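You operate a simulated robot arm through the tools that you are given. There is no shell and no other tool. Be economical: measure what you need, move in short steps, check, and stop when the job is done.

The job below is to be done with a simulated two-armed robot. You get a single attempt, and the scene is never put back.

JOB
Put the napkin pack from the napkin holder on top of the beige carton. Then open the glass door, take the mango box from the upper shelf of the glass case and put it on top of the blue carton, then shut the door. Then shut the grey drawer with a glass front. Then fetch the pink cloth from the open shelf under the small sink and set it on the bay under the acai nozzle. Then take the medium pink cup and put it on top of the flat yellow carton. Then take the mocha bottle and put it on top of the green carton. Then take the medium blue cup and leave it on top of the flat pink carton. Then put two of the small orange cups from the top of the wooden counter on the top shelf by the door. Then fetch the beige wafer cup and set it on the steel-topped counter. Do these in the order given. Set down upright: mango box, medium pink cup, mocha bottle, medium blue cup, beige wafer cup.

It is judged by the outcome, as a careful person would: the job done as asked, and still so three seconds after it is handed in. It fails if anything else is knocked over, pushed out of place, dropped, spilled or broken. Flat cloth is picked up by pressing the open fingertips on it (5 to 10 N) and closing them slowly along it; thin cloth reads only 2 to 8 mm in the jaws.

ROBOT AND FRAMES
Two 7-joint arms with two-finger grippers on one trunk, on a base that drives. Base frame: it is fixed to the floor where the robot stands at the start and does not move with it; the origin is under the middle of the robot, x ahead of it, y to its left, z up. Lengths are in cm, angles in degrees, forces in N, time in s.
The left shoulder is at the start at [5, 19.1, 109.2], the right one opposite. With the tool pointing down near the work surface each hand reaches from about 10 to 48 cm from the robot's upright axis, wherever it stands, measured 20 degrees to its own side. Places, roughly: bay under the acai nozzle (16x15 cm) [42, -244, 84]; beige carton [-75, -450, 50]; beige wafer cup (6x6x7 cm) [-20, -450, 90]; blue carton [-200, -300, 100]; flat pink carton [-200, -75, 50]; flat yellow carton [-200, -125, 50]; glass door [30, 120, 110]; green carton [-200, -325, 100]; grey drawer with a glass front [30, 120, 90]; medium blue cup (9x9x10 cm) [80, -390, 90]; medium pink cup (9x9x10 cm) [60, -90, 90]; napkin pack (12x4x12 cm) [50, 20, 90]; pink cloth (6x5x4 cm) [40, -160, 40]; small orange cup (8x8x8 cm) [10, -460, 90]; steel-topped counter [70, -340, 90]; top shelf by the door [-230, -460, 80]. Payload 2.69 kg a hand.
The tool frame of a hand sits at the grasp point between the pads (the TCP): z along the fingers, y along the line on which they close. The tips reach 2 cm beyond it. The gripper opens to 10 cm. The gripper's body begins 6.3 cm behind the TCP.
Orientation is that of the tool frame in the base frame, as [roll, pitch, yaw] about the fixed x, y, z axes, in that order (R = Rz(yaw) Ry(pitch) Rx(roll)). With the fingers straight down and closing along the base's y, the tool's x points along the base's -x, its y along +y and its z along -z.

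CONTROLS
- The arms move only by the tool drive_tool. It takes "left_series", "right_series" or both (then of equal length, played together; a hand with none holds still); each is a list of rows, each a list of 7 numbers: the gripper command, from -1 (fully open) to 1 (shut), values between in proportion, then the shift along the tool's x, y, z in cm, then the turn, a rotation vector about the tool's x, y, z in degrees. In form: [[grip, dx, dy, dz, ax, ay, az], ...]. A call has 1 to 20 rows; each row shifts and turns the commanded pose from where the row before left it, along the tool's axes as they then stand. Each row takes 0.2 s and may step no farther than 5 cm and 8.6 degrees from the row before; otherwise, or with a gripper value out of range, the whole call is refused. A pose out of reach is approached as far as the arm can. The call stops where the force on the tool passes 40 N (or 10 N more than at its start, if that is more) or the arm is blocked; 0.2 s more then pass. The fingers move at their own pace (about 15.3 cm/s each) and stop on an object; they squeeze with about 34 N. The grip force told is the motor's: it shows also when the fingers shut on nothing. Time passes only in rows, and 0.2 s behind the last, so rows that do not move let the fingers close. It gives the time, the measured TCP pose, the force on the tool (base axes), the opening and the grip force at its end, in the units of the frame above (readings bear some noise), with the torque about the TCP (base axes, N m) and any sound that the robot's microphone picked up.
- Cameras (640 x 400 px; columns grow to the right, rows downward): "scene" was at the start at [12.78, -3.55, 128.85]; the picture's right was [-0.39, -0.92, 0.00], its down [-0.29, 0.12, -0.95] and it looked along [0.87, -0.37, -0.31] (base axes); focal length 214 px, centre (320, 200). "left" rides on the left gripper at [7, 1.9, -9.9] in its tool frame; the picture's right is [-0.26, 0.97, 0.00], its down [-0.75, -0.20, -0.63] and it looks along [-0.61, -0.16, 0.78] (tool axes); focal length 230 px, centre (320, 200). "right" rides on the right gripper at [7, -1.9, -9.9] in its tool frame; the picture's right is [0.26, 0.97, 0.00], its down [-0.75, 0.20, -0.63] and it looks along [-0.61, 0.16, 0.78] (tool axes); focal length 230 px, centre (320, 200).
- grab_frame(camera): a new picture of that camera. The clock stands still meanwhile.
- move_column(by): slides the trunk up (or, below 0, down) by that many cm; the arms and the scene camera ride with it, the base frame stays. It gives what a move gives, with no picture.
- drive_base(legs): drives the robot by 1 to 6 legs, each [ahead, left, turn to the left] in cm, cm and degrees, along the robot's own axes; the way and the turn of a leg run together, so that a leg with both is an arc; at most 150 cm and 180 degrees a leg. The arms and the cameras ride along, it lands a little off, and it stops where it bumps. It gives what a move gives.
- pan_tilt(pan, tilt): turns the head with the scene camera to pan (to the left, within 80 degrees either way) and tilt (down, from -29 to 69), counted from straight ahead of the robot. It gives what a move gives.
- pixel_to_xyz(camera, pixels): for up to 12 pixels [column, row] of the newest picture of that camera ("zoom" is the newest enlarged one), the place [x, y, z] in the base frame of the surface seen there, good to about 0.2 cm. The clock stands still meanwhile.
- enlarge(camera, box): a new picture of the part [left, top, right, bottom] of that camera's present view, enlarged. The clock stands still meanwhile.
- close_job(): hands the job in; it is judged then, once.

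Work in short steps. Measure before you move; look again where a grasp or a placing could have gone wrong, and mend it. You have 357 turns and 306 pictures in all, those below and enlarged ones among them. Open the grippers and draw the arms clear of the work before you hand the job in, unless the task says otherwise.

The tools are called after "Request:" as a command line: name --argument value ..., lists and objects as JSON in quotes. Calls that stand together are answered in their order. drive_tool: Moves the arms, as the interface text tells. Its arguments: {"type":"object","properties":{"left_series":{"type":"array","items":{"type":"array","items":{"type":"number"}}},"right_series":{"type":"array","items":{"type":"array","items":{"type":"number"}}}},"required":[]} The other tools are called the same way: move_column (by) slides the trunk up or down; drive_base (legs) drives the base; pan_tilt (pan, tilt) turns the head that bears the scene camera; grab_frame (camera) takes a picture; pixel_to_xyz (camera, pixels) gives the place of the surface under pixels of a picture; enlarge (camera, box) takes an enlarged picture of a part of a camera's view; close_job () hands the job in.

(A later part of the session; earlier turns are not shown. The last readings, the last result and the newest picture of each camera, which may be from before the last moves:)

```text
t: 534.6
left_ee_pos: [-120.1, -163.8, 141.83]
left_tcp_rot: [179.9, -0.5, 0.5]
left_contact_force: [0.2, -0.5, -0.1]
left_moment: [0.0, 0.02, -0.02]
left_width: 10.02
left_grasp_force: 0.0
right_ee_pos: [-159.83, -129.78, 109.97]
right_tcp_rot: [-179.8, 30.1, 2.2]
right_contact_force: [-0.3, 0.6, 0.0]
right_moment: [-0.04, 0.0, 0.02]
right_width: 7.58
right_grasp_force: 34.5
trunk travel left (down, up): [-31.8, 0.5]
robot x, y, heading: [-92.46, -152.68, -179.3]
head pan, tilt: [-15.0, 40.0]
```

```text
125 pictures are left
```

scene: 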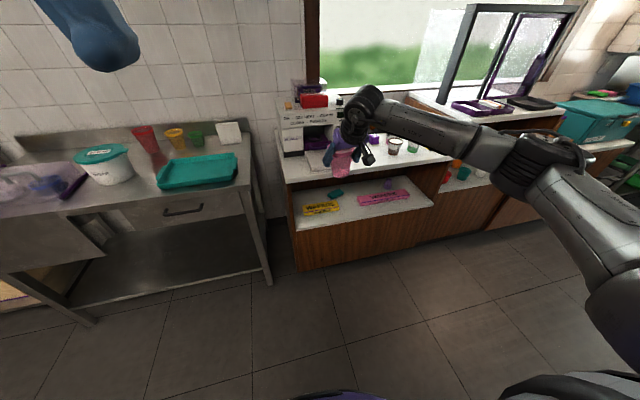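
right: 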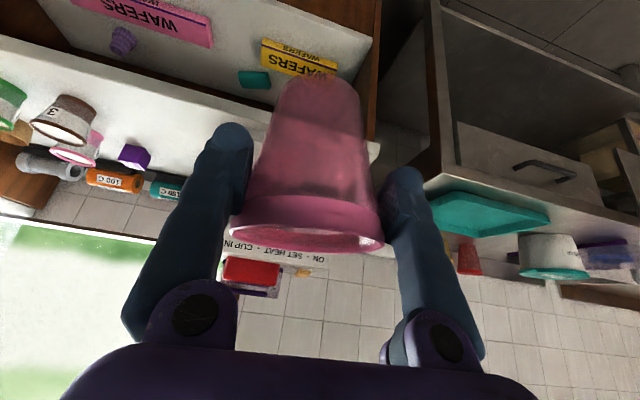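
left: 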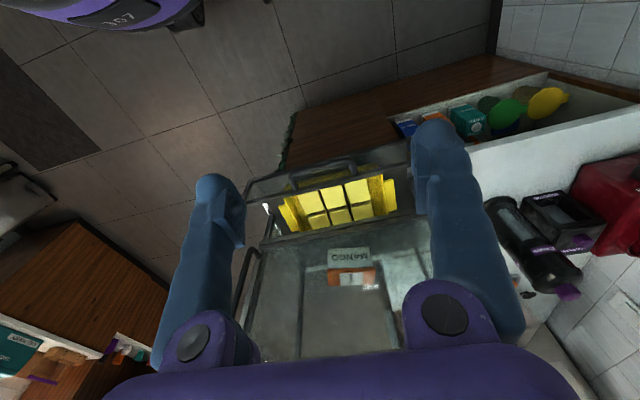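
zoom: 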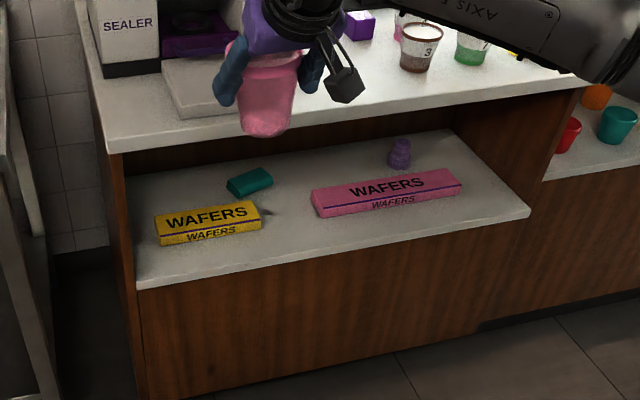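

I measure more carton points and the counter's front lower edge.

Request:
pixel_to_xyz --camera "zoom" --pixels '[[165, 218], [165, 232], [210, 212], [210, 226], [250, 204], [255, 216], [230, 200], [180, 212], [120, 148], [350, 108], [120, 135], [350, 122]]'

Request:
pixel_to_xyz --camera "right" --pixels '[[320, 90], [310, 150], [310, 200], [250, 205], [370, 210], [310, 240], [310, 230]]'

```text
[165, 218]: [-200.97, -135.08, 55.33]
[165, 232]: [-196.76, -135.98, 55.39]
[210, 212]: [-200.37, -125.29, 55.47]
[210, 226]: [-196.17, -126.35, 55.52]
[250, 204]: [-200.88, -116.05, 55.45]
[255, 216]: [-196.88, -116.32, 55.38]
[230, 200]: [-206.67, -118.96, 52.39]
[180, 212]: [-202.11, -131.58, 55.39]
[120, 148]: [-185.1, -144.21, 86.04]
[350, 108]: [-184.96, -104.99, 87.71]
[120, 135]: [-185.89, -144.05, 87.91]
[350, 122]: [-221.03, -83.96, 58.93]
```

```text
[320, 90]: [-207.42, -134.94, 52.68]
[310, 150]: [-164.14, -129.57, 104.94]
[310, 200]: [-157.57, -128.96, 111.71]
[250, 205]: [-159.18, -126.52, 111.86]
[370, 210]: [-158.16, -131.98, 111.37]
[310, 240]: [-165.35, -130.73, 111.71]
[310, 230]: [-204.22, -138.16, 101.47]
```

Carton top z 55.4, centre (-199.3,-126.5); counter underside ≈86, front x -185. I lower the trunk fully so the forearm stays low, then lower the hand.

Request:
move_column --by -31.5

Request:
drive_tool --right_series '[[1, 1.3, 0, 2.26, 0, 0, 0], [1, 1.3, 0, 2.26, 0, 0, 0], [1, 1.3, 0, 2.26, 0, 0, 0], [1, 1, 0, 1.7, 0, 0, 0], [1, 0, 0, 0, 0, 0, 0]]'

Request:
grab_frame --camera "right"

Request:
grab_frame --camera "scene"

```text
t: 537.7
left_ee_pos: [-120.03, -163.86, 110.36]
left_tcp_rot: [179.9, -0.6, 0.6]
left_contact_force: [-0.6, 0.5, 0.1]
left_moment: [0.0, -0.02, -0.02]
left_width: 9.99
left_grasp_force: 0.1
right_ee_pos: [-159.81, -129.77, 78.41]
right_tcp_rot: [-179.8, 30.1, 2.1]
right_contact_force: [-0.7, 1.1, -0.6]
right_moment: [-0.04, 0.02, -0.01]
right_width: 7.56
right_grasp_force: 33.9
trunk travel left (down, up): [-0.3, 32.0]
robot x, y, heading: [-92.64, -152.68, -179.3]
head pan, tilt: [-15.0, 40.0]
```

```text
t: 538.9
left_ee_pos: [-120.1, -163.73, 110.4]
left_tcp_rot: [-180.0, -0.6, 0.7]
left_contact_force: [0.3, -1.1, -0.6]
left_moment: [-0.01, 0.0, 0.01]
left_width: 10.01
left_grasp_force: 0.1
right_ee_pos: [-159.83, -129.77, 68.7]
right_tcp_rot: [-179.8, 30.1, 2.1]
right_contact_force: [0.4, 0.3, -0.1]
right_moment: [0.02, 0.01, 0.04]
right_width: 7.51
right_grasp_force: 34.3
trunk travel left (down, up): [-0.3, 32.0]
robot x, y, heading: [-92.77, -152.55, -179.1]
head pan, tilt: [-15.0, 40.0]
```

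```text
124 pictures are left
```

right: 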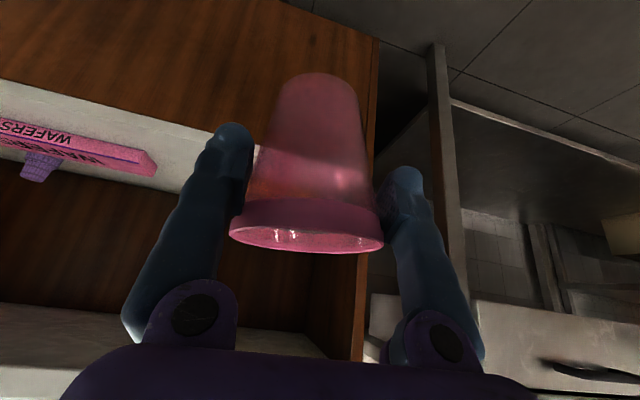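

```text
123 pictures are left
```

scene: 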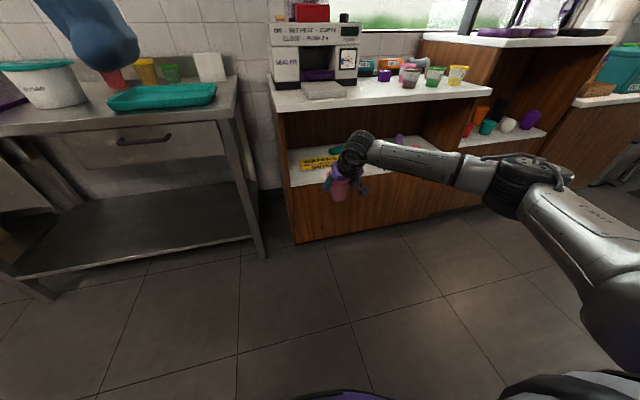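

I measure the wrist and forearm heights for the slab clearance.

Request:
pixel_to_xyz --camera "scene" --pixels '[[360, 140], [352, 135], [395, 148], [430, 153], [470, 160], [520, 160], [340, 190], [350, 178]]'

Request:
pixel_to_xyz --camera "right" --pixels '[[320, 85], [310, 150], [310, 210], [250, 205], [370, 210], [310, 248]]'

```text
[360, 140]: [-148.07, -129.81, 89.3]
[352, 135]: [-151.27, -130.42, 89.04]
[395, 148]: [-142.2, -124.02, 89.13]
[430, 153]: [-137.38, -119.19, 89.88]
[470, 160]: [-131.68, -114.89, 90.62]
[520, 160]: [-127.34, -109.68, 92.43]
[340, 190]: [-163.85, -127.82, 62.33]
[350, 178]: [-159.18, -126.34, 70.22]
```

```text
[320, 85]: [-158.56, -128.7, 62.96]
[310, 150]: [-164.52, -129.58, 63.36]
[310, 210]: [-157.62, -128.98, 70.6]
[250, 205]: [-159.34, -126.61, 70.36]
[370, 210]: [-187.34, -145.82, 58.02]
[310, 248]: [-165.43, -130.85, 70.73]
```

Wrist top will be ≈84.5 when placing. I verify the slab's lower edge exactly.

Request:
enlarge --camera "scene" --box '[260, 70, 420, 190]'

Request:
pixel_to_xyz --camera "zoom" --pixels '[[100, 150], [100, 160], [100, 165], [250, 135], [250, 140], [250, 145], [250, 150], [250, 155]]'

```text
3.33 times, centred on (340, 130) of scene
```

zoom: 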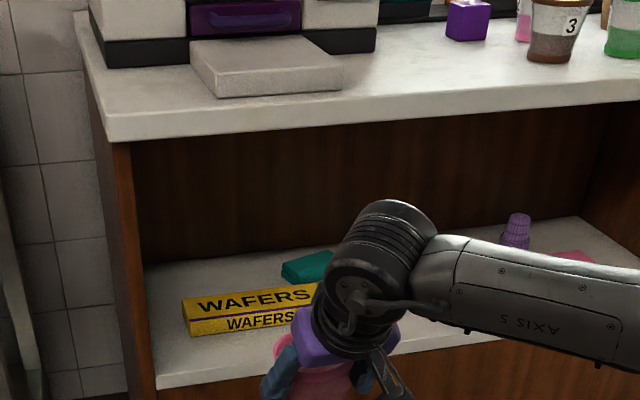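

```text
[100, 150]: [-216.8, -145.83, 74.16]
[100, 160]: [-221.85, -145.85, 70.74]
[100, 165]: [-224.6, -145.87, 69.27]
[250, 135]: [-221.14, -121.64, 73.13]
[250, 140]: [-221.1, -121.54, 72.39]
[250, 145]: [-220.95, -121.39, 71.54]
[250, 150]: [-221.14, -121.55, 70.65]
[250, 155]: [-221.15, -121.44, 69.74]
```

I query the slab's lower edge rows.

Request:
pixel_to_xyz --camera "zoom" --pixels '[[250, 112], [250, 118], [250, 122], [250, 125], [250, 128], [400, 110], [400, 114], [400, 117]]'

```text
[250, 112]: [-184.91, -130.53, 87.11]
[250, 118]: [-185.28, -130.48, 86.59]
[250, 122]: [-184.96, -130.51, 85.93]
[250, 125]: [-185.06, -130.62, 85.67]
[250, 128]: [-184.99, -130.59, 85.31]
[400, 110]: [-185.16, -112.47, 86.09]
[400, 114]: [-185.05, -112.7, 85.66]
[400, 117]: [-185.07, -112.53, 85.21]
```

Underside is z≈85.1. I lower to TCP 63.8 (cup base ≈56.1, wrist top ≈84.3) and drive in carefully.

Request:
drive_tool --right_series '[[1, 1.3, 0, 2.2, 0, 0, 0], [1, 1.15, 0, 2.05, 0, 0, 0], [1, 0, 0, 0, 0, 0, 0]]'

Request:
drive_base --legs '[[24, -2.5, 0]]'

Request:
enlarge --camera "scene" --box '[260, 70, 420, 190]'

Request:
grab_frame --camera "right"

```text
t: 539.7
left_ee_pos: [-120.13, -163.76, 110.38]
left_tcp_rot: [179.9, -0.6, 0.7]
left_contact_force: [0.2, 0.4, -0.4]
left_moment: [0.01, -0.02, 0.01]
left_width: 10.02
left_grasp_force: 0.1
right_ee_pos: [-159.94, -129.97, 63.63]
right_tcp_rot: [-179.9, 30.2, 2.1]
right_contact_force: [1.1, 0.5, -1.1]
right_moment: [-0.02, 0.01, -0.01]
right_width: 7.52
right_grasp_force: 33.9
trunk travel left (down, up): [-0.3, 32.0]
robot x, y, heading: [-92.17, -152.83, -179.1]
head pan, tilt: [-15.0, 40.0]
```

```text
t: 541.5
left_ee_pos: [-143.94, -161.59, 110.31]
left_tcp_rot: [179.9, -0.6, 0.6]
left_contact_force: [-1.1, 0.4, 0.7]
left_moment: [0.0, 0.0, 0.02]
left_width: 10.02
left_grasp_force: 0.1
right_ee_pos: [-183.56, -127.56, 63.54]
right_tcp_rot: [-179.7, 30.0, 2.1]
right_contact_force: [0.5, 0.8, 0.8]
right_moment: [-0.03, 0.02, 0.0]
right_width: 7.53
right_grasp_force: 33.4
trunk travel left (down, up): [-0.3, 32.0]
robot x, y, heading: [-116.18, -150.51, -179.5]
head pan, tilt: [-15.0, 40.0]
```

```text
3.33 times, centred on (340, 130) of scene
```

zoom: 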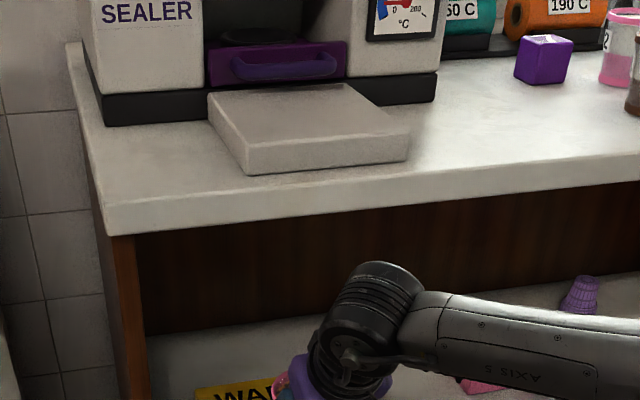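

```text
120 pictures are left
```

right: 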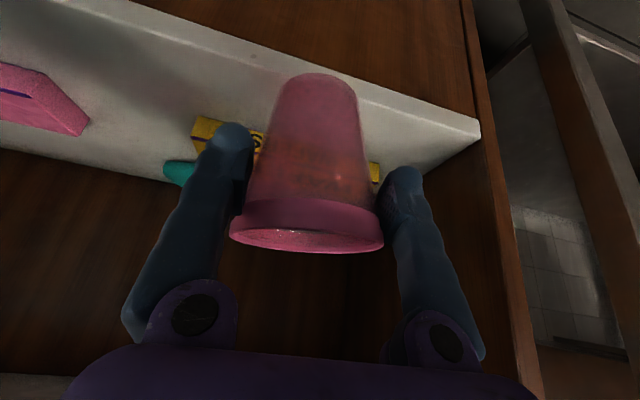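

I check the cup's bottom and wrist top heights before the final 13 cm.

Request:
pixel_to_xyz --camera "right" --pixels '[[318, 78], [318, 85], [310, 210], [310, 248], [260, 140], [210, 125]]'

Request:
pixel_to_xyz --camera "zoom" --pixels '[[385, 266], [370, 266], [355, 275], [420, 295]]'

```text
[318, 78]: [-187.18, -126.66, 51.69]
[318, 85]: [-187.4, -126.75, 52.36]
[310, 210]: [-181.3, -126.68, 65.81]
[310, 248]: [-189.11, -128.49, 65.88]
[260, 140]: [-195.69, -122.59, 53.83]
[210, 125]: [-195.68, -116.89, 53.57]
```

```text
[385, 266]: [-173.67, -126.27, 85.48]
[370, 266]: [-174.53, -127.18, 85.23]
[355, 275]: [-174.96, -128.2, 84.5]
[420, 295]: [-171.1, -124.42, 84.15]
```

Wrist top would just touch the slab. I pitch the tool 6° flatter (cup leans 6° and will settle upright on release), which lowers the wrist.

Request:
drive_tool --right_series '[[1, 0, 0, 0, 0, -3, 0], [1, 0, 0, 0, 0, -3, 0], [1, 0, 0, 0, 0, 0, 0]]'

Request:
enlarge --camera "scene" --box '[260, 70, 420, 190]'

Request:
pixel_to_xyz --camera "zoom" --pixels '[[385, 268], [370, 268], [400, 272], [355, 277], [420, 298]]'

```text
t: 542.3
left_ee_pos: [-143.84, -161.58, 110.39]
left_tcp_rot: [179.9, -0.6, 0.5]
left_contact_force: [0.1, -0.9, 0.3]
left_moment: [0.03, 0.0, -0.02]
left_width: 9.97
left_grasp_force: 0.0
right_ee_pos: [-183.61, -127.71, 63.56]
right_tcp_rot: [-179.8, 36.0, 2.1]
right_contact_force: [0.4, -0.4, -0.1]
right_moment: [-0.01, -0.06, -0.01]
right_width: 7.48
right_grasp_force: 33.9
trunk travel left (down, up): [-0.3, 32.0]
robot x, y, heading: [-116.02, -150.54, -179.6]
head pan, tilt: [-15.0, 40.0]
```

```text
3.33 times, centred on (340, 130) of scene
```

zoom: 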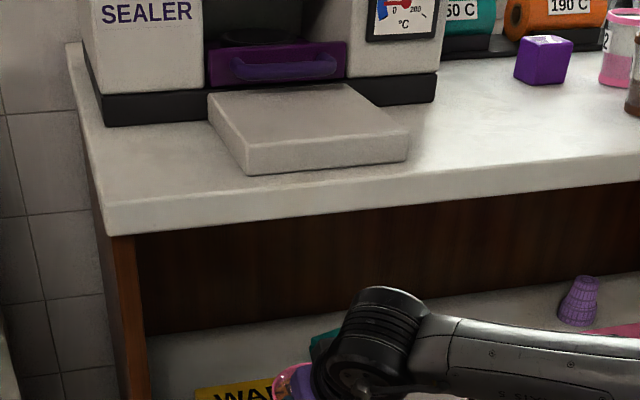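

```text
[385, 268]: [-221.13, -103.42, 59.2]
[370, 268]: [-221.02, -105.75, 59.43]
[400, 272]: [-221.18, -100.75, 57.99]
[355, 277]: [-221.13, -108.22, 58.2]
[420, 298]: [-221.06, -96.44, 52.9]
```

The wrist dropped visibly. I re-measure its top and the rim.

Request:
pixel_to_xyz --camera "zoom" --pixels '[[385, 291], [370, 291], [400, 295], [430, 318], [500, 325]]'

Request:
grab_frame --camera "right"

Request:
pixel_to_xyz --camera "right" --pixels '[[310, 210], [310, 248], [280, 215], [340, 215], [320, 245]]'

```text
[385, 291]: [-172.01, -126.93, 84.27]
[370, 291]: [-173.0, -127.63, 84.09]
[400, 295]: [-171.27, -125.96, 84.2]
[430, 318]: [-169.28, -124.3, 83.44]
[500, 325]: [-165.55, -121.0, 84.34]
```

```text
118 pictures are left
```

right: 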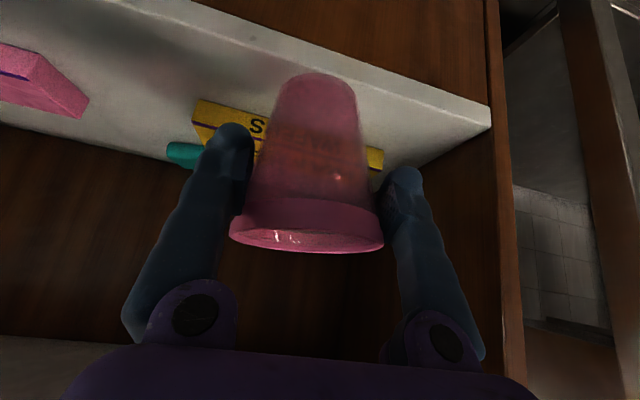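

```text
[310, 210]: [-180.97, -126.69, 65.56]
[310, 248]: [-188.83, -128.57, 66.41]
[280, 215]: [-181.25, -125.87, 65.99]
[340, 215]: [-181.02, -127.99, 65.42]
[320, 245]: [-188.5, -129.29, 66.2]
```

Now ≈0.9 cm clearance above, ≈0.8 below. I drive in 13 cm.

Request:
drive_base --legs '[[13, 0, 0]]'

Request:
grab_frame --camera "right"

Request:
grab_frame --camera "scene"

```text
t: 543.5
left_ee_pos: [-156.57, -161.75, 110.42]
left_tcp_rot: [179.9, -0.5, 0.7]
left_contact_force: [-0.3, -0.4, -0.1]
left_moment: [0.0, -0.02, -0.03]
left_width: 10.0
left_grasp_force: 0.1
right_ee_pos: [-196.33, -127.95, 63.6]
right_tcp_rot: [-179.8, 36.0, 2.2]
right_contact_force: [-0.4, -0.5, -0.1]
right_moment: [0.03, -0.03, 0.04]
right_width: 7.49
right_grasp_force: 33.7
trunk travel left (down, up): [-0.3, 32.0]
robot x, y, heading: [-129.05, -150.67, -179.0]
head pan, tilt: [-15.0, 40.0]
```

```text
117 pictures are left
```

right: 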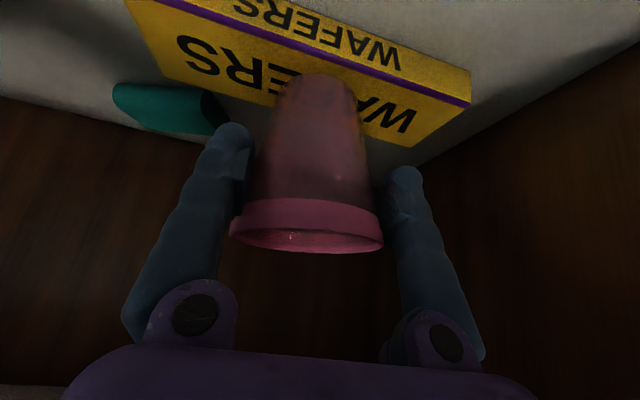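

```text
116 pictures are left
```

scene: 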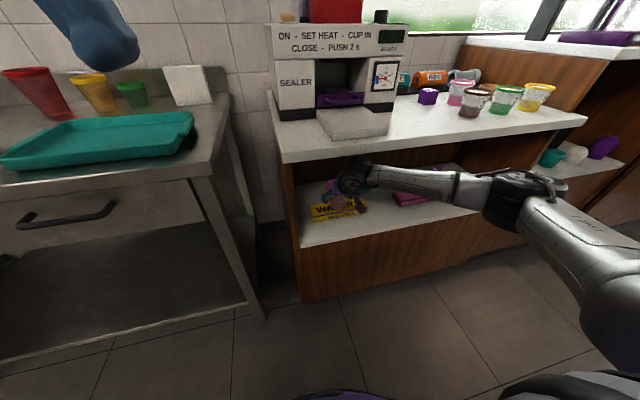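

The cup's base is over the carton near its front. I nudge 0.6 cm forward and lower to contact.

Request:
drive_tool --right_series '[[1, -0.49, 0, 0.35, 0, 0, 0], [1, 0.2, 0, 0.27, 0, 0, 0], [1, 0.15, 0, 0.2, 0, 0, 0], [1, 0, 0, 0, 0, 0, 0]]'

Request:
drive_tool --right_series '[[1, 0.12, 0, 0.16, 0, 0, 0], [1, 0, 0, 0, 0, 0, 0]]'

Request:
drive_tool --right_series '[[1, 0.12, 0, 0.16, 0, 0, 0], [1, 0, 0, 0, 0, 0, 0]]'

```text
t: 544.5
left_ee_pos: [-156.5, -161.79, 110.2]
left_tcp_rot: [179.9, -0.6, 0.6]
left_contact_force: [0.1, 0.1, -0.1]
left_moment: [-0.01, 0.0, -0.04]
left_width: 9.98
left_grasp_force: 0.1
right_ee_pos: [-197.0, -127.9, 63.03]
right_tcp_rot: [-179.8, 36.1, 2.2]
right_contact_force: [0.3, 0.1, -0.5]
right_moment: [0.0, -0.04, -0.02]
right_width: 7.49
right_grasp_force: 33.9
trunk travel left (down, up): [-0.3, 32.0]
robot x, y, heading: [-128.83, -150.75, -179.3]
head pan, tilt: [-15.0, 40.0]
```

```text
t: 545.1
left_ee_pos: [-156.59, -161.82, 110.41]
left_tcp_rot: [179.9, -0.6, 0.6]
left_contact_force: [0.7, 1.2, 0.5]
left_moment: [0.02, -0.01, -0.01]
left_width: 10.02
left_grasp_force: 0.1
right_ee_pos: [-196.98, -127.88, 62.85]
right_tcp_rot: [-179.8, 36.0, 2.2]
right_contact_force: [-0.6, -1.1, -0.1]
right_moment: [0.0, -0.02, 0.02]
right_width: 7.48
right_grasp_force: 34.2
trunk travel left (down, up): [-0.3, 32.0]
robot x, y, heading: [-128.73, -150.5, -179.2]
head pan, tilt: [-15.0, 40.0]
```

```text
t: 545.8
left_ee_pos: [-156.51, -161.73, 110.36]
left_tcp_rot: [179.9, -0.6, 0.6]
left_contact_force: [-0.3, -0.1, 1.1]
left_moment: [0.0, 0.01, 0.0]
left_width: 9.98
left_grasp_force: 0.0
right_ee_pos: [-196.94, -127.93, 62.55]
right_tcp_rot: [-179.9, 36.1, 2.2]
right_contact_force: [-0.8, 0.2, -0.4]
right_moment: [0.02, 0.01, -0.02]
right_width: 7.48
right_grasp_force: 34.2
trunk travel left (down, up): [-0.3, 32.0]
robot x, y, heading: [-128.73, -150.45, -179.1]
head pan, tilt: [-15.0, 40.0]
```

With the lower height there is room, so I turn the cup back upright (+5.5°) and continue down.

Request:
drive_tool --right_series '[[1, 0, 0, 0, 0, 2.8, 0], [1, 0, 0, 0, 0, 2.7, 0], [1, 0, 0, 0, 0, 0, 0]]'

Request:
drive_tool --right_series '[[1, 0.1, 0, 0.17, 0, 0, 0], [1, 0.1, 0, 0.17, 0, 0, 0], [1, 0, 0, 0, 0, 0, 0]]'

Request:
grab_frame --camera "right"

```text
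t: 546.5
left_ee_pos: [-156.55, -161.71, 110.47]
left_tcp_rot: [179.9, -0.5, 0.7]
left_contact_force: [0.1, 0.7, -0.4]
left_moment: [0.02, -0.01, 0.02]
left_width: 10.0
left_grasp_force: 0.0
right_ee_pos: [-196.95, -127.91, 62.56]
right_tcp_rot: [-179.8, 30.6, 2.2]
right_contact_force: [0.0, 0.2, -0.1]
right_moment: [0.0, -0.02, 0.04]
right_width: 7.48
right_grasp_force: 34.1
trunk travel left (down, up): [-0.3, 32.0]
robot x, y, heading: [-129.24, -150.63, -179.4]
head pan, tilt: [-15.0, 40.0]
```

```text
t: 547.4
left_ee_pos: [-156.35, -161.91, 110.32]
left_tcp_rot: [179.9, -0.5, 0.6]
left_contact_force: [0.3, 0.7, 0.0]
left_moment: [0.01, 0.0, -0.03]
left_width: 9.98
left_grasp_force: 0.2
right_ee_pos: [-197.03, -127.97, 62.64]
right_tcp_rot: [-179.8, 30.8, 2.1]
right_contact_force: [1.0, 1.8, 11.1]
right_moment: [-0.1, 0.13, -0.01]
right_width: 7.47
right_grasp_force: 33.7
trunk travel left (down, up): [-0.3, 32.0]
robot x, y, heading: [-128.72, -150.85, -179.2]
head pan, tilt: [-15.0, 40.0]
```

```text
115 pictures are left
```

right: 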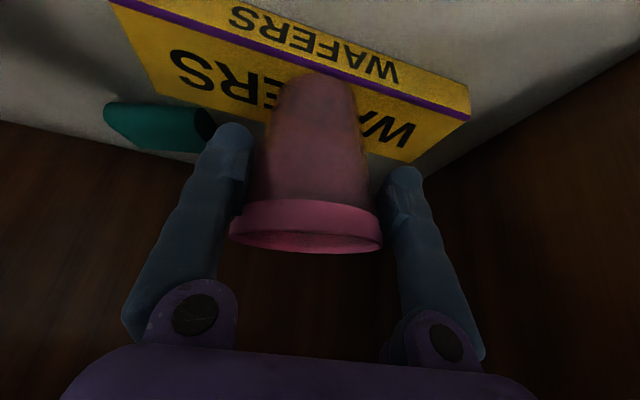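

Contact, base fully on the carton. I ease, open fully and back straight out with the base.

Request:
drive_tool --right_series '[[1, -0.05, 0, -0.09, 0, 0, 0], [0, 0, 0, 0, 0, 0, 0], [-0.6, 0, 0, 0, 0, 0, 0], [-1, 0, 0, 0, 0, 0, 0], [-1, 0, 0, 0, 0, 0, 0]]'

Request:
grab_frame --camera "right"

```text
t: 548.5
left_ee_pos: [-156.48, -161.77, 110.4]
left_tcp_rot: [179.9, -0.5, 0.6]
left_contact_force: [-0.2, 0.6, 0.7]
left_moment: [0.04, -0.01, 0.02]
left_width: 10.0
left_grasp_force: 0.1
right_ee_pos: [-197.01, -127.79, 62.35]
right_tcp_rot: [-179.8, 30.5, 2.1]
right_contact_force: [0.8, 0.9, -0.1]
right_moment: [0.01, 0.02, -0.02]
right_width: 10.03
right_grasp_force: 0.0
trunk travel left (down, up): [-0.3, 32.0]
robot x, y, heading: [-128.81, -150.91, -179.0]
head pan, tilt: [-15.0, 40.0]
```

```text
114 pictures are left
```

right: 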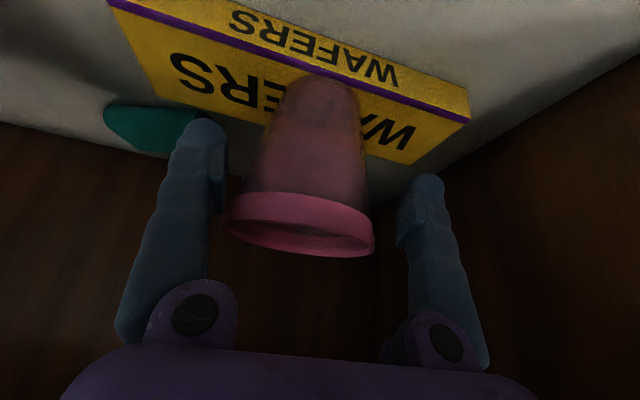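

Released and standing. I centre the fingers around it, then back away.

Request:
drive_tool --right_series '[[-1, 0, -0.6, 0, 0, 0, 0], [-1, 0, 0, 0, 0, 0, 0]]'

Request:
drive_base --legs '[[-30, 0, 0]]'

Request:
grab_frame --camera "right"

Request:
enlarge --camera "scene" --box '[260, 70, 440, 220]'

```text
t: 549.1
left_ee_pos: [-156.59, -161.71, 110.21]
left_tcp_rot: [179.9, -0.6, 0.6]
left_contact_force: [1.3, 0.8, 1.2]
left_moment: [-0.01, 0.01, 0.01]
left_width: 9.98
left_grasp_force: 0.0
right_ee_pos: [-197.01, -127.34, 62.25]
right_tcp_rot: [-179.8, 30.6, 2.3]
right_contact_force: [0.2, 0.3, 0.5]
right_moment: [-0.01, 0.02, -0.03]
right_width: 10.01
right_grasp_force: 0.0
trunk travel left (down, up): [-0.3, 32.0]
robot x, y, heading: [-129.07, -151.18, -179.2]
head pan, tilt: [-15.0, 40.0]
```

```text
t: 551.2
left_ee_pos: [-126.42, -161.26, 110.29]
left_tcp_rot: [179.9, -0.6, 0.4]
left_contact_force: [-0.4, 0.3, -0.9]
left_moment: [-0.02, 0.02, 0.01]
left_width: 9.99
left_grasp_force: 0.0
right_ee_pos: [-166.66, -126.66, 62.16]
right_tcp_rot: [-179.9, 30.7, 1.9]
right_contact_force: [0.0, -0.1, 0.4]
right_moment: [0.03, -0.01, -0.02]
right_width: 10.01
right_grasp_force: 0.1
trunk travel left (down, up): [-0.3, 32.0]
robot x, y, heading: [-98.33, -150.38, -179.5]
head pan, tilt: [-15.0, 40.0]
```

```text
113 pictures are left
```

right: 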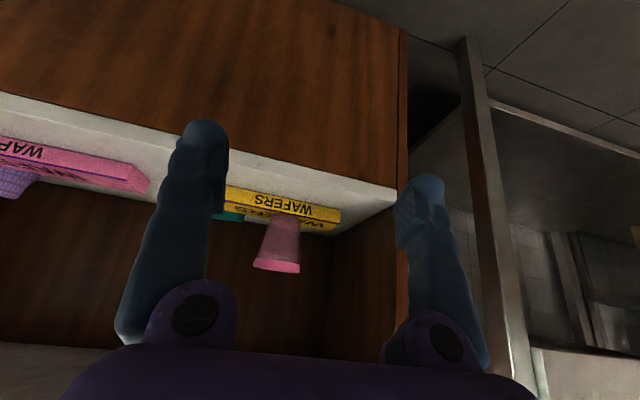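

```text
2.67 times, centred on (350, 145) of scene
```

zoom: 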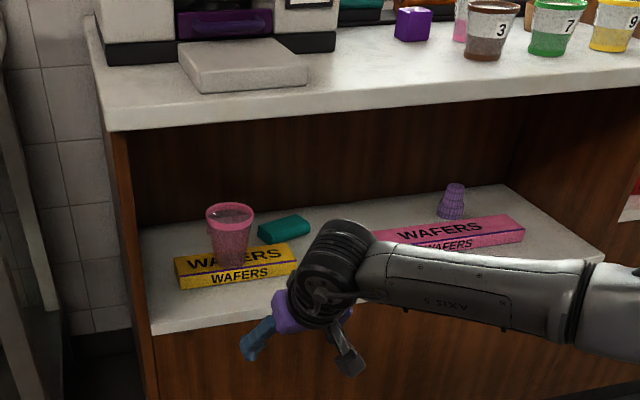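

The pink cup stands on the yellow carton. Next the mocha bottle: raise the trunk, turn around and go back to the wooden counter.

Request:
move_column --by 26

Request:
drive_base --legs '[[0, 0, 179.5], [0, 94, 0], [45, 0, 0]]'

Request:
drive_tool --right_series '[[-1, -2, 0, -3.4, 0, 0, 0], [-1, -2, 0, -3.4, 0, 0, 0], [-1, -2, 0, -3.4, 0, 0, 0], [-1, -2, 0, -3.4, 0, 0, 0], [-1, -1, 0, -1.7, 0, 0, 0], [-1, 0, 0, 0, 0, -6.5, 0], [-1, 0, 0, 0, 0, -6.5, 0], [-1, 0, 0, 0, 0, -6.5, 0], [-1, 0, 0, 0, 0, 0, 0]]'

Request:
pan_tilt --pan -10 --tilt 35

Request:
enlarge --camera "scene" --box '[200, 60, 440, 240]'

```text
t: 553.9
left_ee_pos: [-126.43, -161.35, 136.32]
left_tcp_rot: [-180.0, -0.6, 0.4]
left_contact_force: [-0.7, -0.1, -0.3]
left_moment: [0.04, 0.0, -0.03]
left_width: 9.99
left_grasp_force: 0.0
right_ee_pos: [-166.77, -126.69, 88.22]
right_tcp_rot: [-179.7, 30.6, 2.0]
right_contact_force: [-0.8, -0.2, 0.3]
right_moment: [0.03, -0.01, 0.02]
right_width: 10.01
right_grasp_force: 0.1
trunk travel left (down, up): [-26.3, 6.0]
robot x, y, heading: [-98.5, -150.43, -179.4]
head pan, tilt: [-15.0, 40.0]
```

```text
t: 572.1
left_ee_pos: [-28.05, -44.03, 136.29]
left_tcp_rot: [179.9, -0.5, -178.3]
left_contact_force: [0.2, -0.2, -0.5]
left_moment: [-0.01, 0.0, 0.03]
left_width: 10.01
left_grasp_force: 0.1
right_ee_pos: [13.04, -77.71, 88.28]
right_tcp_rot: [-179.7, 30.6, -176.7]
right_contact_force: [0.0, 0.5, 0.1]
right_moment: [0.02, 0.01, -0.04]
right_width: 9.99
right_grasp_force: 0.0
trunk travel left (down, up): [-26.3, 6.0]
robot x, y, heading: [-55.46, -55.73, 2.0]
head pan, tilt: [-15.0, 40.0]
```

```text
t: 574.1
left_ee_pos: [-28.1, -44.04, 136.33]
left_tcp_rot: [179.9, -0.6, -178.3]
left_contact_force: [0.1, -0.6, 0.2]
left_moment: [0.0, 0.04, 0.02]
left_width: 10.02
left_grasp_force: 0.0
right_ee_pos: [12.94, -77.69, 106.06]
right_tcp_rot: [-179.8, 50.1, -176.6]
right_contact_force: [-0.1, 0.0, 0.1]
right_moment: [-0.04, -0.03, -0.01]
right_width: 9.98
right_grasp_force: 0.1
trunk travel left (down, up): [-26.3, 6.0]
robot x, y, heading: [-55.56, -55.7, 1.8]
head pan, tilt: [-15.0, 40.0]
```

```text
t: 574.8
left_ee_pos: [-28.14, -44.1, 136.44]
left_tcp_rot: [179.9, -0.6, -178.3]
left_contact_force: [0.3, 0.0, 0.2]
left_moment: [0.01, 0.01, 0.01]
left_width: 10.01
left_grasp_force: 0.0
right_ee_pos: [12.85, -77.64, 105.97]
right_tcp_rot: [-179.8, 50.1, -176.6]
right_contact_force: [0.2, 0.3, 0.1]
right_moment: [0.02, 0.0, 0.01]
right_width: 10.01
right_grasp_force: 0.0
trunk travel left (down, up): [-26.3, 6.0]
robot x, y, heading: [-55.62, -55.75, 1.9]
head pan, tilt: [-10.0, 35.0]
```

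```text
2.22 times, centred on (320, 150) of scene
```

zoom: 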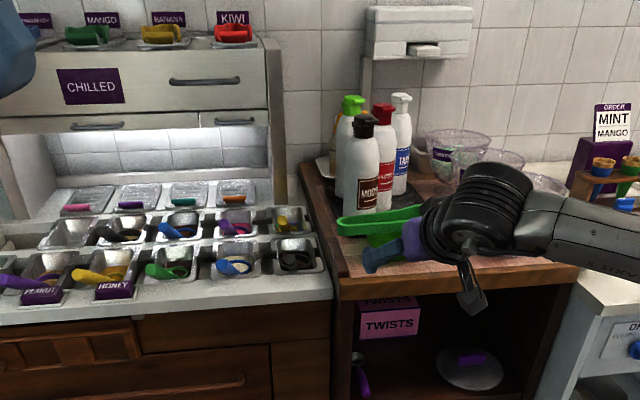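

Mocha bottle at zoom (363,170). I measure it and neighbours.

Request:
pixel_to_xyz --camera "zoom" --pixels '[[363, 165], [350, 165], [376, 165], [363, 185], [363, 122], [345, 150], [384, 170], [402, 150], [345, 215], [420, 210], [385, 240], [352, 105]]'

Request:
drive_base --legs '[[0, 0, -1.9], [18, -2, 0]]'

Request:
grab_frame --camera "right"

```text
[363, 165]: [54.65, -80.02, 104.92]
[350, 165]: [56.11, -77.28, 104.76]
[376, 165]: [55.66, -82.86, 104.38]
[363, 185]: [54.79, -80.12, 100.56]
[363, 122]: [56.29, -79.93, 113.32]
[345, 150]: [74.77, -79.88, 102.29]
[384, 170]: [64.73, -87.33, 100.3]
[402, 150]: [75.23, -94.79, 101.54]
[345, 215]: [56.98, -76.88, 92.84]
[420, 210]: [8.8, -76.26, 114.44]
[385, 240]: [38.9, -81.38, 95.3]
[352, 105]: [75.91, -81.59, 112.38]
```

```text
t: 576.6
left_ee_pos: [-10.05, -46.98, 136.32]
left_tcp_rot: [179.9, -0.6, 179.7]
left_contact_force: [0.2, -0.8, 0.3]
left_moment: [-0.02, -0.02, 0.0]
left_width: 10.03
left_grasp_force: 0.1
right_ee_pos: [29.84, -82.06, 106.09]
right_tcp_rot: [-179.8, 50.0, -178.6]
right_contact_force: [0.2, -0.5, 0.3]
right_moment: [-0.03, 0.02, -0.01]
right_width: 9.99
right_grasp_force: 0.0
trunk travel left (down, up): [-26.3, 6.0]
robot x, y, heading: [-37.91, -57.74, -0.2]
head pan, tilt: [-10.0, 35.0]
```

```text
110 pictures are left
```

right: 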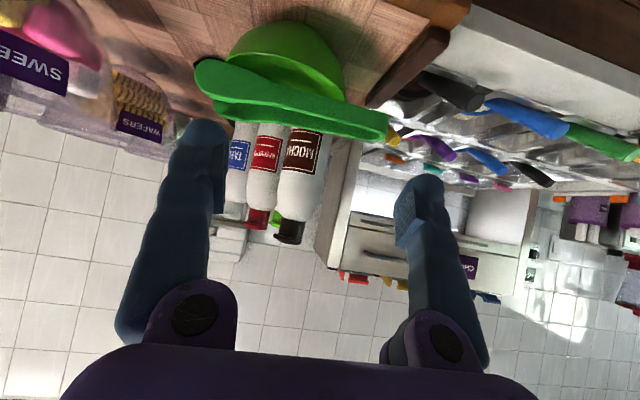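

Mocha: centre (57.9,-80), r≈3.2. I lower the trunk 3 cm (TCP z 103, still above the tongs) and drive straight ahead 20 cm first.

Request:
move_column --by -3

Request:
drive_base --legs '[[19, 1.4, 0]]'

Request:
grab_frame --camera "right"

Request:
pixel_to_xyz --camera "right" --pixels '[[310, 130], [330, 130], [290, 130], [320, 150], [345, 130], [310, 110]]'

```text
t: 577.4
left_ee_pos: [-10.24, -47.0, 133.36]
left_tcp_rot: [179.9, -0.5, 179.7]
left_contact_force: [0.0, -0.2, -0.2]
left_moment: [0.03, -0.01, 0.0]
left_width: 9.99
left_grasp_force: 0.1
right_ee_pos: [29.73, -82.08, 103.09]
right_tcp_rot: [-179.8, 50.1, -178.6]
right_contact_force: [0.1, -0.1, 1.1]
right_moment: [0.0, 0.03, 0.01]
right_width: 9.99
right_grasp_force: 0.0
trunk travel left (down, up): [-23.3, 9.0]
robot x, y, heading: [-38.0, -57.48, -0.2]
head pan, tilt: [-10.0, 35.0]
```

```text
t: 579.0
left_ee_pos: [8.55, -45.58, 133.45]
left_tcp_rot: [179.9, -0.7, 179.8]
left_contact_force: [-0.4, 0.1, -0.7]
left_moment: [0.01, 0.02, -0.01]
left_width: 10.0
left_grasp_force: 0.0
right_ee_pos: [48.62, -80.54, 103.03]
right_tcp_rot: [-179.8, 50.1, -178.3]
right_contact_force: [0.2, 0.4, -0.2]
right_moment: [0.0, 0.04, -0.02]
right_width: 10.03
right_grasp_force: 0.1
trunk travel left (down, up): [-23.3, 9.0]
robot x, y, heading: [-19.43, -56.33, 0.2]
head pan, tilt: [-10.0, 35.0]
```

```text
109 pictures are left
```

right: 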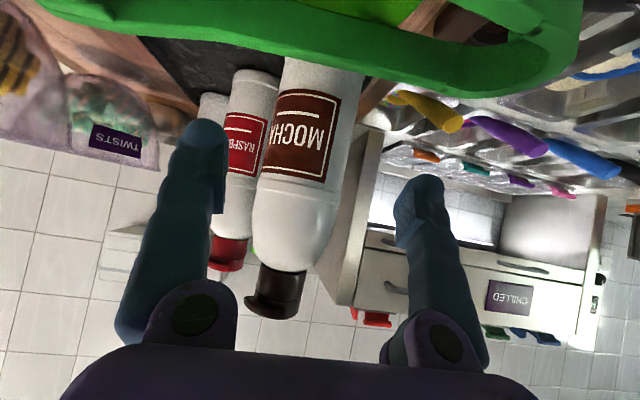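

```text
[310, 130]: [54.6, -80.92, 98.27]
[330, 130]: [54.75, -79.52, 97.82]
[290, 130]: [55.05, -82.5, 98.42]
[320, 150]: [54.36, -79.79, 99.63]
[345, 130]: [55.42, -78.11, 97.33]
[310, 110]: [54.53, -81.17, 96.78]
```

Bottle centred (y≈-80.7). I drive 8 cm ahead and close.

Request:
drive_base --legs '[[8.3, 0, 0]]'

Request:
drive_tool --right_series '[[-0.7, 0, 0, 0, 0, 0, 0], [-0.3, 0, 0, 0, 0, 0, 0], [0.3, 0, 0, 0, 0, 0, 0], [1, 0, 0, 0, 0, 0, 0], [1, 0, 0, 0, 0, 0, 0]]'

Request:
grab_frame --camera "right"

```text
t: 580.0
left_ee_pos: [16.97, -45.5, 133.4]
left_tcp_rot: [179.9, -0.6, 179.8]
left_contact_force: [0.2, -0.4, -0.4]
left_moment: [-0.01, 0.08, -0.02]
left_width: 10.0
left_grasp_force: 0.2
right_ee_pos: [57.01, -80.4, 103.11]
right_tcp_rot: [-179.8, 49.9, -178.3]
right_contact_force: [-0.1, 1.5, 0.2]
right_moment: [-0.02, 0.01, 0.01]
right_width: 9.99
right_grasp_force: 0.1
trunk travel left (down, up): [-23.3, 9.0]
robot x, y, heading: [-10.72, -56.7, 0.1]
head pan, tilt: [-10.0, 35.0]
```

```text
t: 581.2
left_ee_pos: [16.98, -45.61, 133.23]
left_tcp_rot: [179.9, -0.6, -179.9]
left_contact_force: [-0.6, 0.5, 0.0]
left_moment: [-0.01, -0.02, -0.02]
left_width: 9.98
left_grasp_force: 0.0
right_ee_pos: [57.02, -80.46, 103.15]
right_tcp_rot: [-179.8, 50.1, -178.4]
right_contact_force: [-2.7, -3.3, 3.5]
right_moment: [0.1, 0.09, -0.02]
right_width: 7.65
right_grasp_force: 34.0
trunk travel left (down, up): [-23.3, 9.0]
robot x, y, heading: [-11.16, -56.16, -0.0]
head pan, tilt: [-10.0, 35.0]
```

```text
108 pictures are left
```

right: 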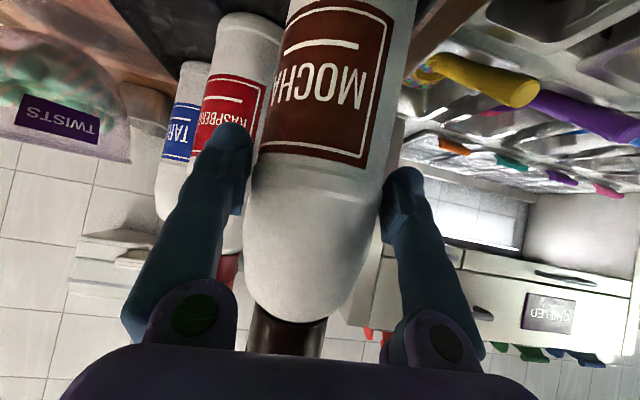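

Gripped at 7.65 cm. I lift with trunk and arm, then check.

Request:
move_column --by 8.7

Request:
drive_tool --right_series '[[1, -1.2, 0, -1, 0, 0, 0], [1, -1.5, 0, -1.3, 0, 0, 0], [1, -1.5, 0, -1.3, 0, 0, 0], [1, 0, 0, 0, 0, 0, 0]]'

Request:
grab_frame --camera "scene"

```text
t: 582.5
left_ee_pos: [17.09, -45.61, 142.04]
left_tcp_rot: [179.9, -0.5, 179.9]
left_contact_force: [-0.7, 0.6, -0.6]
left_moment: [0.01, -0.03, 0.03]
left_width: 10.02
left_grasp_force: 0.0
right_ee_pos: [57.2, -80.36, 111.52]
right_tcp_rot: [-179.8, 49.9, -178.5]
right_contact_force: [-0.1, 0.6, -12.4]
right_moment: [0.01, 0.13, 0.03]
right_width: 7.63
right_grasp_force: 34.1
trunk travel left (down, up): [-32.0, 0.3]
robot x, y, heading: [-10.97, -56.76, 0.0]
head pan, tilt: [-10.0, 35.0]
```

```text
t: 583.5
left_ee_pos: [17.15, -45.53, 141.97]
left_tcp_rot: [180.0, -0.6, 179.9]
left_contact_force: [0.3, 0.1, 0.6]
left_moment: [-0.01, 0.01, -0.02]
left_width: 10.01
left_grasp_force: 0.0
right_ee_pos: [57.05, -80.48, 117.11]
right_tcp_rot: [-179.8, 50.0, -178.5]
right_contact_force: [0.5, 0.6, -12.2]
right_moment: [-0.04, 0.15, 0.05]
right_width: 7.61
right_grasp_force: 34.1
trunk travel left (down, up): [-32.0, 0.3]
robot x, y, heading: [-11.18, -56.27, -0.0]
head pan, tilt: [-10.0, 35.0]
```

```text
107 pictures are left
```

scene: 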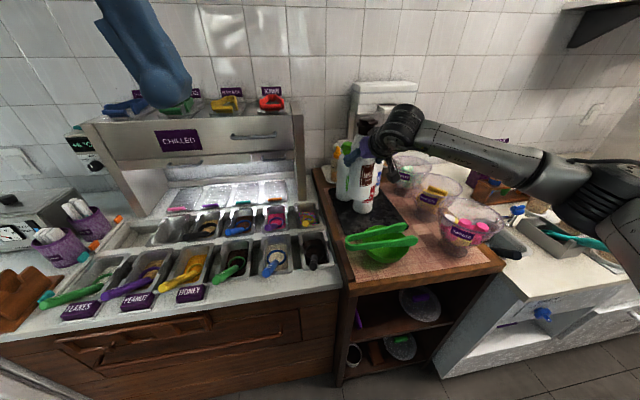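

The bottle is up (12 N). I raise it a bit more, back off, turn and travel down to the green carton.

Request:
drive_tool --right_series '[[1, -1.2, 0, -1, 0, 0, 0], [1, -1.2, 0, -1, 0, 0, 0], [1, 0, 0, 0, 0, 0, 0]]'

Request:
drive_base --legs '[[-58, 0, 0], [0, 0, 180], [0, 145, 0], [0, 142, 0], [35, 0, 0]]'

Request:
pan_tilt --pan -10 --tilt 25

Request:
grab_frame --camera "scene"

Request:
grab_frame --camera "right"

```text
t: 584.2
left_ee_pos: [17.14, -45.57, 141.98]
left_tcp_rot: [179.8, -0.5, 179.9]
left_contact_force: [0.0, 0.4, -0.2]
left_moment: [0.01, -0.02, 0.01]
left_width: 10.0
left_grasp_force: 0.1
right_ee_pos: [57.14, -80.55, 120.18]
right_tcp_rot: [-179.7, 49.8, -178.4]
right_contact_force: [-0.4, 0.1, -12.1]
right_moment: [0.0, 0.2, 0.0]
right_width: 7.66
right_grasp_force: 34.6
trunk travel left (down, up): [-32.0, 0.3]
robot x, y, heading: [-10.73, -56.17, 0.2]
head pan, tilt: [-10.0, 35.0]
```

```text
t: 621.7
left_ee_pos: [-125.0, -357.75, 142.03]
left_tcp_rot: [179.9, -0.6, 1.5]
left_contact_force: [-0.2, -0.5, 0.4]
left_moment: [0.02, -0.01, 0.02]
left_width: 10.0
left_grasp_force: 0.0
right_ee_pos: [-166.02, -323.99, 120.24]
right_tcp_rot: [-179.8, 50.0, 3.2]
right_contact_force: [-0.1, 0.3, -12.9]
right_moment: [0.0, -0.19, -0.01]
right_width: 7.6
right_grasp_force: 34.0
trunk travel left (down, up): [-32.0, 0.3]
robot x, y, heading: [-97.28, -346.01, -178.3]
head pan, tilt: [-10.0, 35.0]
```

```text
t: 622.4
left_ee_pos: [-125.03, -357.58, 142.04]
left_tcp_rot: [179.9, -0.6, 1.5]
left_contact_force: [0.8, 0.1, 0.1]
left_moment: [0.0, 0.01, -0.01]
left_width: 9.98
left_grasp_force: 0.0
right_ee_pos: [-166.02, -323.95, 120.27]
right_tcp_rot: [-179.8, 49.9, 3.3]
right_contact_force: [-0.7, -0.2, -11.9]
right_moment: [0.0, -0.18, -0.02]
right_width: 7.6
right_grasp_force: 34.2
trunk travel left (down, up): [-32.0, 0.3]
robot x, y, heading: [-97.52, -346.48, -178.3]
head pan, tilt: [-10.0, 25.0]
```

```text
106 pictures are left
```

scene: 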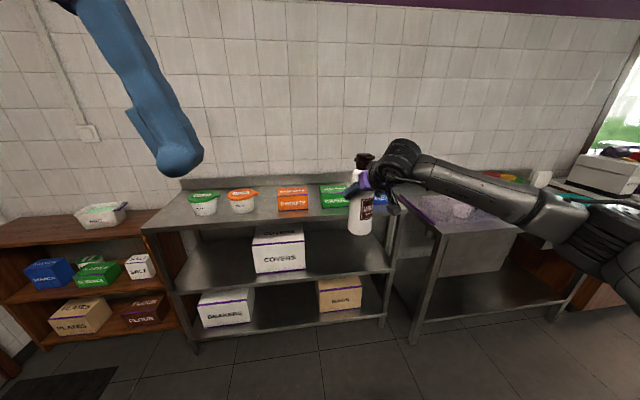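

```text
105 pictures are left
```

right: 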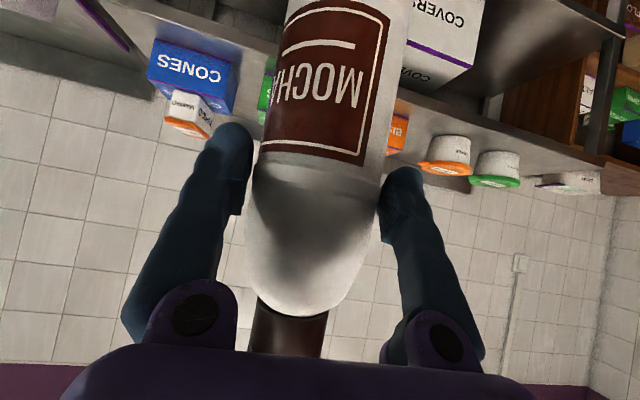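

Holding firm. I measure the green carton's corners.

Request:
enlarge --camera "scene" --box '[260, 150, 410, 250]'

Request:
pixel_to_xyz --camera "scene" --pixels '[[322, 192], [345, 192], [322, 186], [345, 186], [335, 190], [335, 200], [293, 190], [320, 200], [372, 193], [332, 212]]'

```text
4.00 times, centred on (335, 200) of scene
```

zoom: 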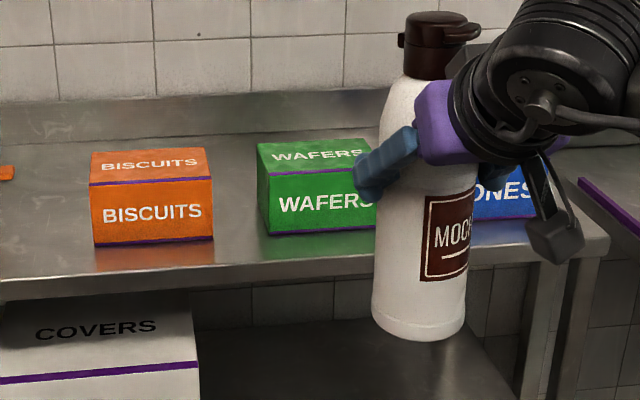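

```text
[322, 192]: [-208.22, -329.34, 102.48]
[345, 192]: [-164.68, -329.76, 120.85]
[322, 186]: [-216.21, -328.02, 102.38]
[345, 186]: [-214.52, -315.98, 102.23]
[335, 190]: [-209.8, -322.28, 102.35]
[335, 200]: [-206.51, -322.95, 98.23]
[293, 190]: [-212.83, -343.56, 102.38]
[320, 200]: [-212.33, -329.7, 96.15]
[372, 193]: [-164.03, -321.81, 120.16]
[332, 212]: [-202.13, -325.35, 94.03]
```

Green carton centre ≈ (-211.7,-322.3), top 102.4. I drive in 44 cm with a 3 cm shift right.

Request:
drive_base --legs '[[30, -2.8, 0]]'

Request:
drive_base --legs '[[14.5, -0.3, 0]]'

Request:
enlarge --camera "scene" --box '[260, 100, 460, 260]'

Request:
grab_frame --camera "right"

```text
t: 624.5
left_ee_pos: [-154.92, -355.88, 142.01]
left_tcp_rot: [179.9, -0.7, 1.6]
left_contact_force: [0.0, 0.8, -0.4]
left_moment: [-0.03, -0.03, 0.03]
left_width: 10.01
left_grasp_force: 0.0
right_ee_pos: [-195.95, -322.2, 120.28]
right_tcp_rot: [-179.7, 49.9, 3.4]
right_contact_force: [-0.2, -0.5, -12.2]
right_moment: [0.0, -0.19, 0.0]
right_width: 7.6
right_grasp_force: 34.2
trunk travel left (down, up): [-32.0, 0.3]
robot x, y, heading: [-127.28, -344.63, -177.7]
head pan, tilt: [-10.0, 25.0]
```

```text
t: 625.8
left_ee_pos: [-169.56, -355.97, 142.04]
left_tcp_rot: [179.9, -0.5, 1.5]
left_contact_force: [0.3, -0.7, 0.1]
left_moment: [-0.02, 0.0, 0.01]
left_width: 10.01
left_grasp_force: 0.1
right_ee_pos: [-210.68, -322.25, 120.3]
right_tcp_rot: [-179.8, 50.0, 3.3]
right_contact_force: [0.4, -0.3, -12.4]
right_moment: [-0.02, -0.23, -0.02]
right_width: 7.58
right_grasp_force: 34.1
trunk travel left (down, up): [-32.0, 0.3]
robot x, y, heading: [-141.93, -343.98, -178.3]
head pan, tilt: [-10.0, 25.0]
```

```text
2.50 times, centred on (360, 180) of scene
```

zoom: 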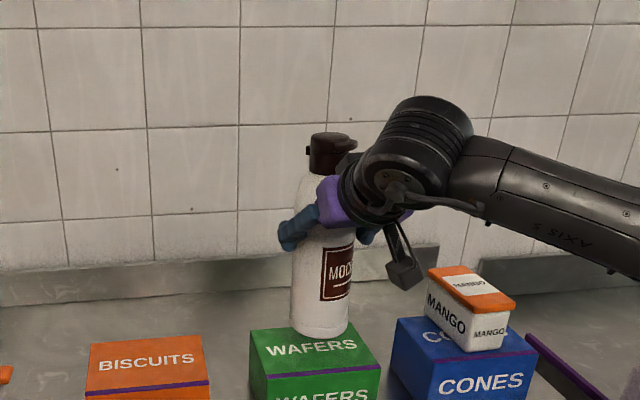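

```text
102 pictures are left
```

right: 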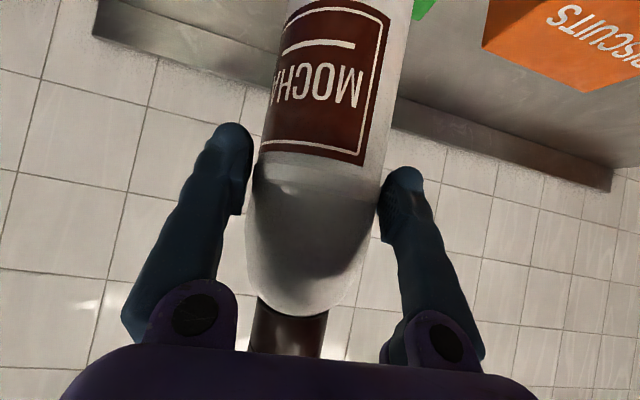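

The bottle seems a bit toward the carton's front. I measure its front surface to correct.

Request:
pixel_to_xyz --camera "zoom" --pixels '[[318, 320], [318, 300], [318, 260], [298, 300], [340, 310], [300, 350], [350, 350], [330, 150], [315, 200]]'

```text
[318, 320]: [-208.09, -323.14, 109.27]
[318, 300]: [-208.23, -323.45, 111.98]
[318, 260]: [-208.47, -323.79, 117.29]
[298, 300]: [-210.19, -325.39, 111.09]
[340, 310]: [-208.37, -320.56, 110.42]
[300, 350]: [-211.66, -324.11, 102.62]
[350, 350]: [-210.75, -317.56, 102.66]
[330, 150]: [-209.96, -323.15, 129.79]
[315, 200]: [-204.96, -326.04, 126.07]
```

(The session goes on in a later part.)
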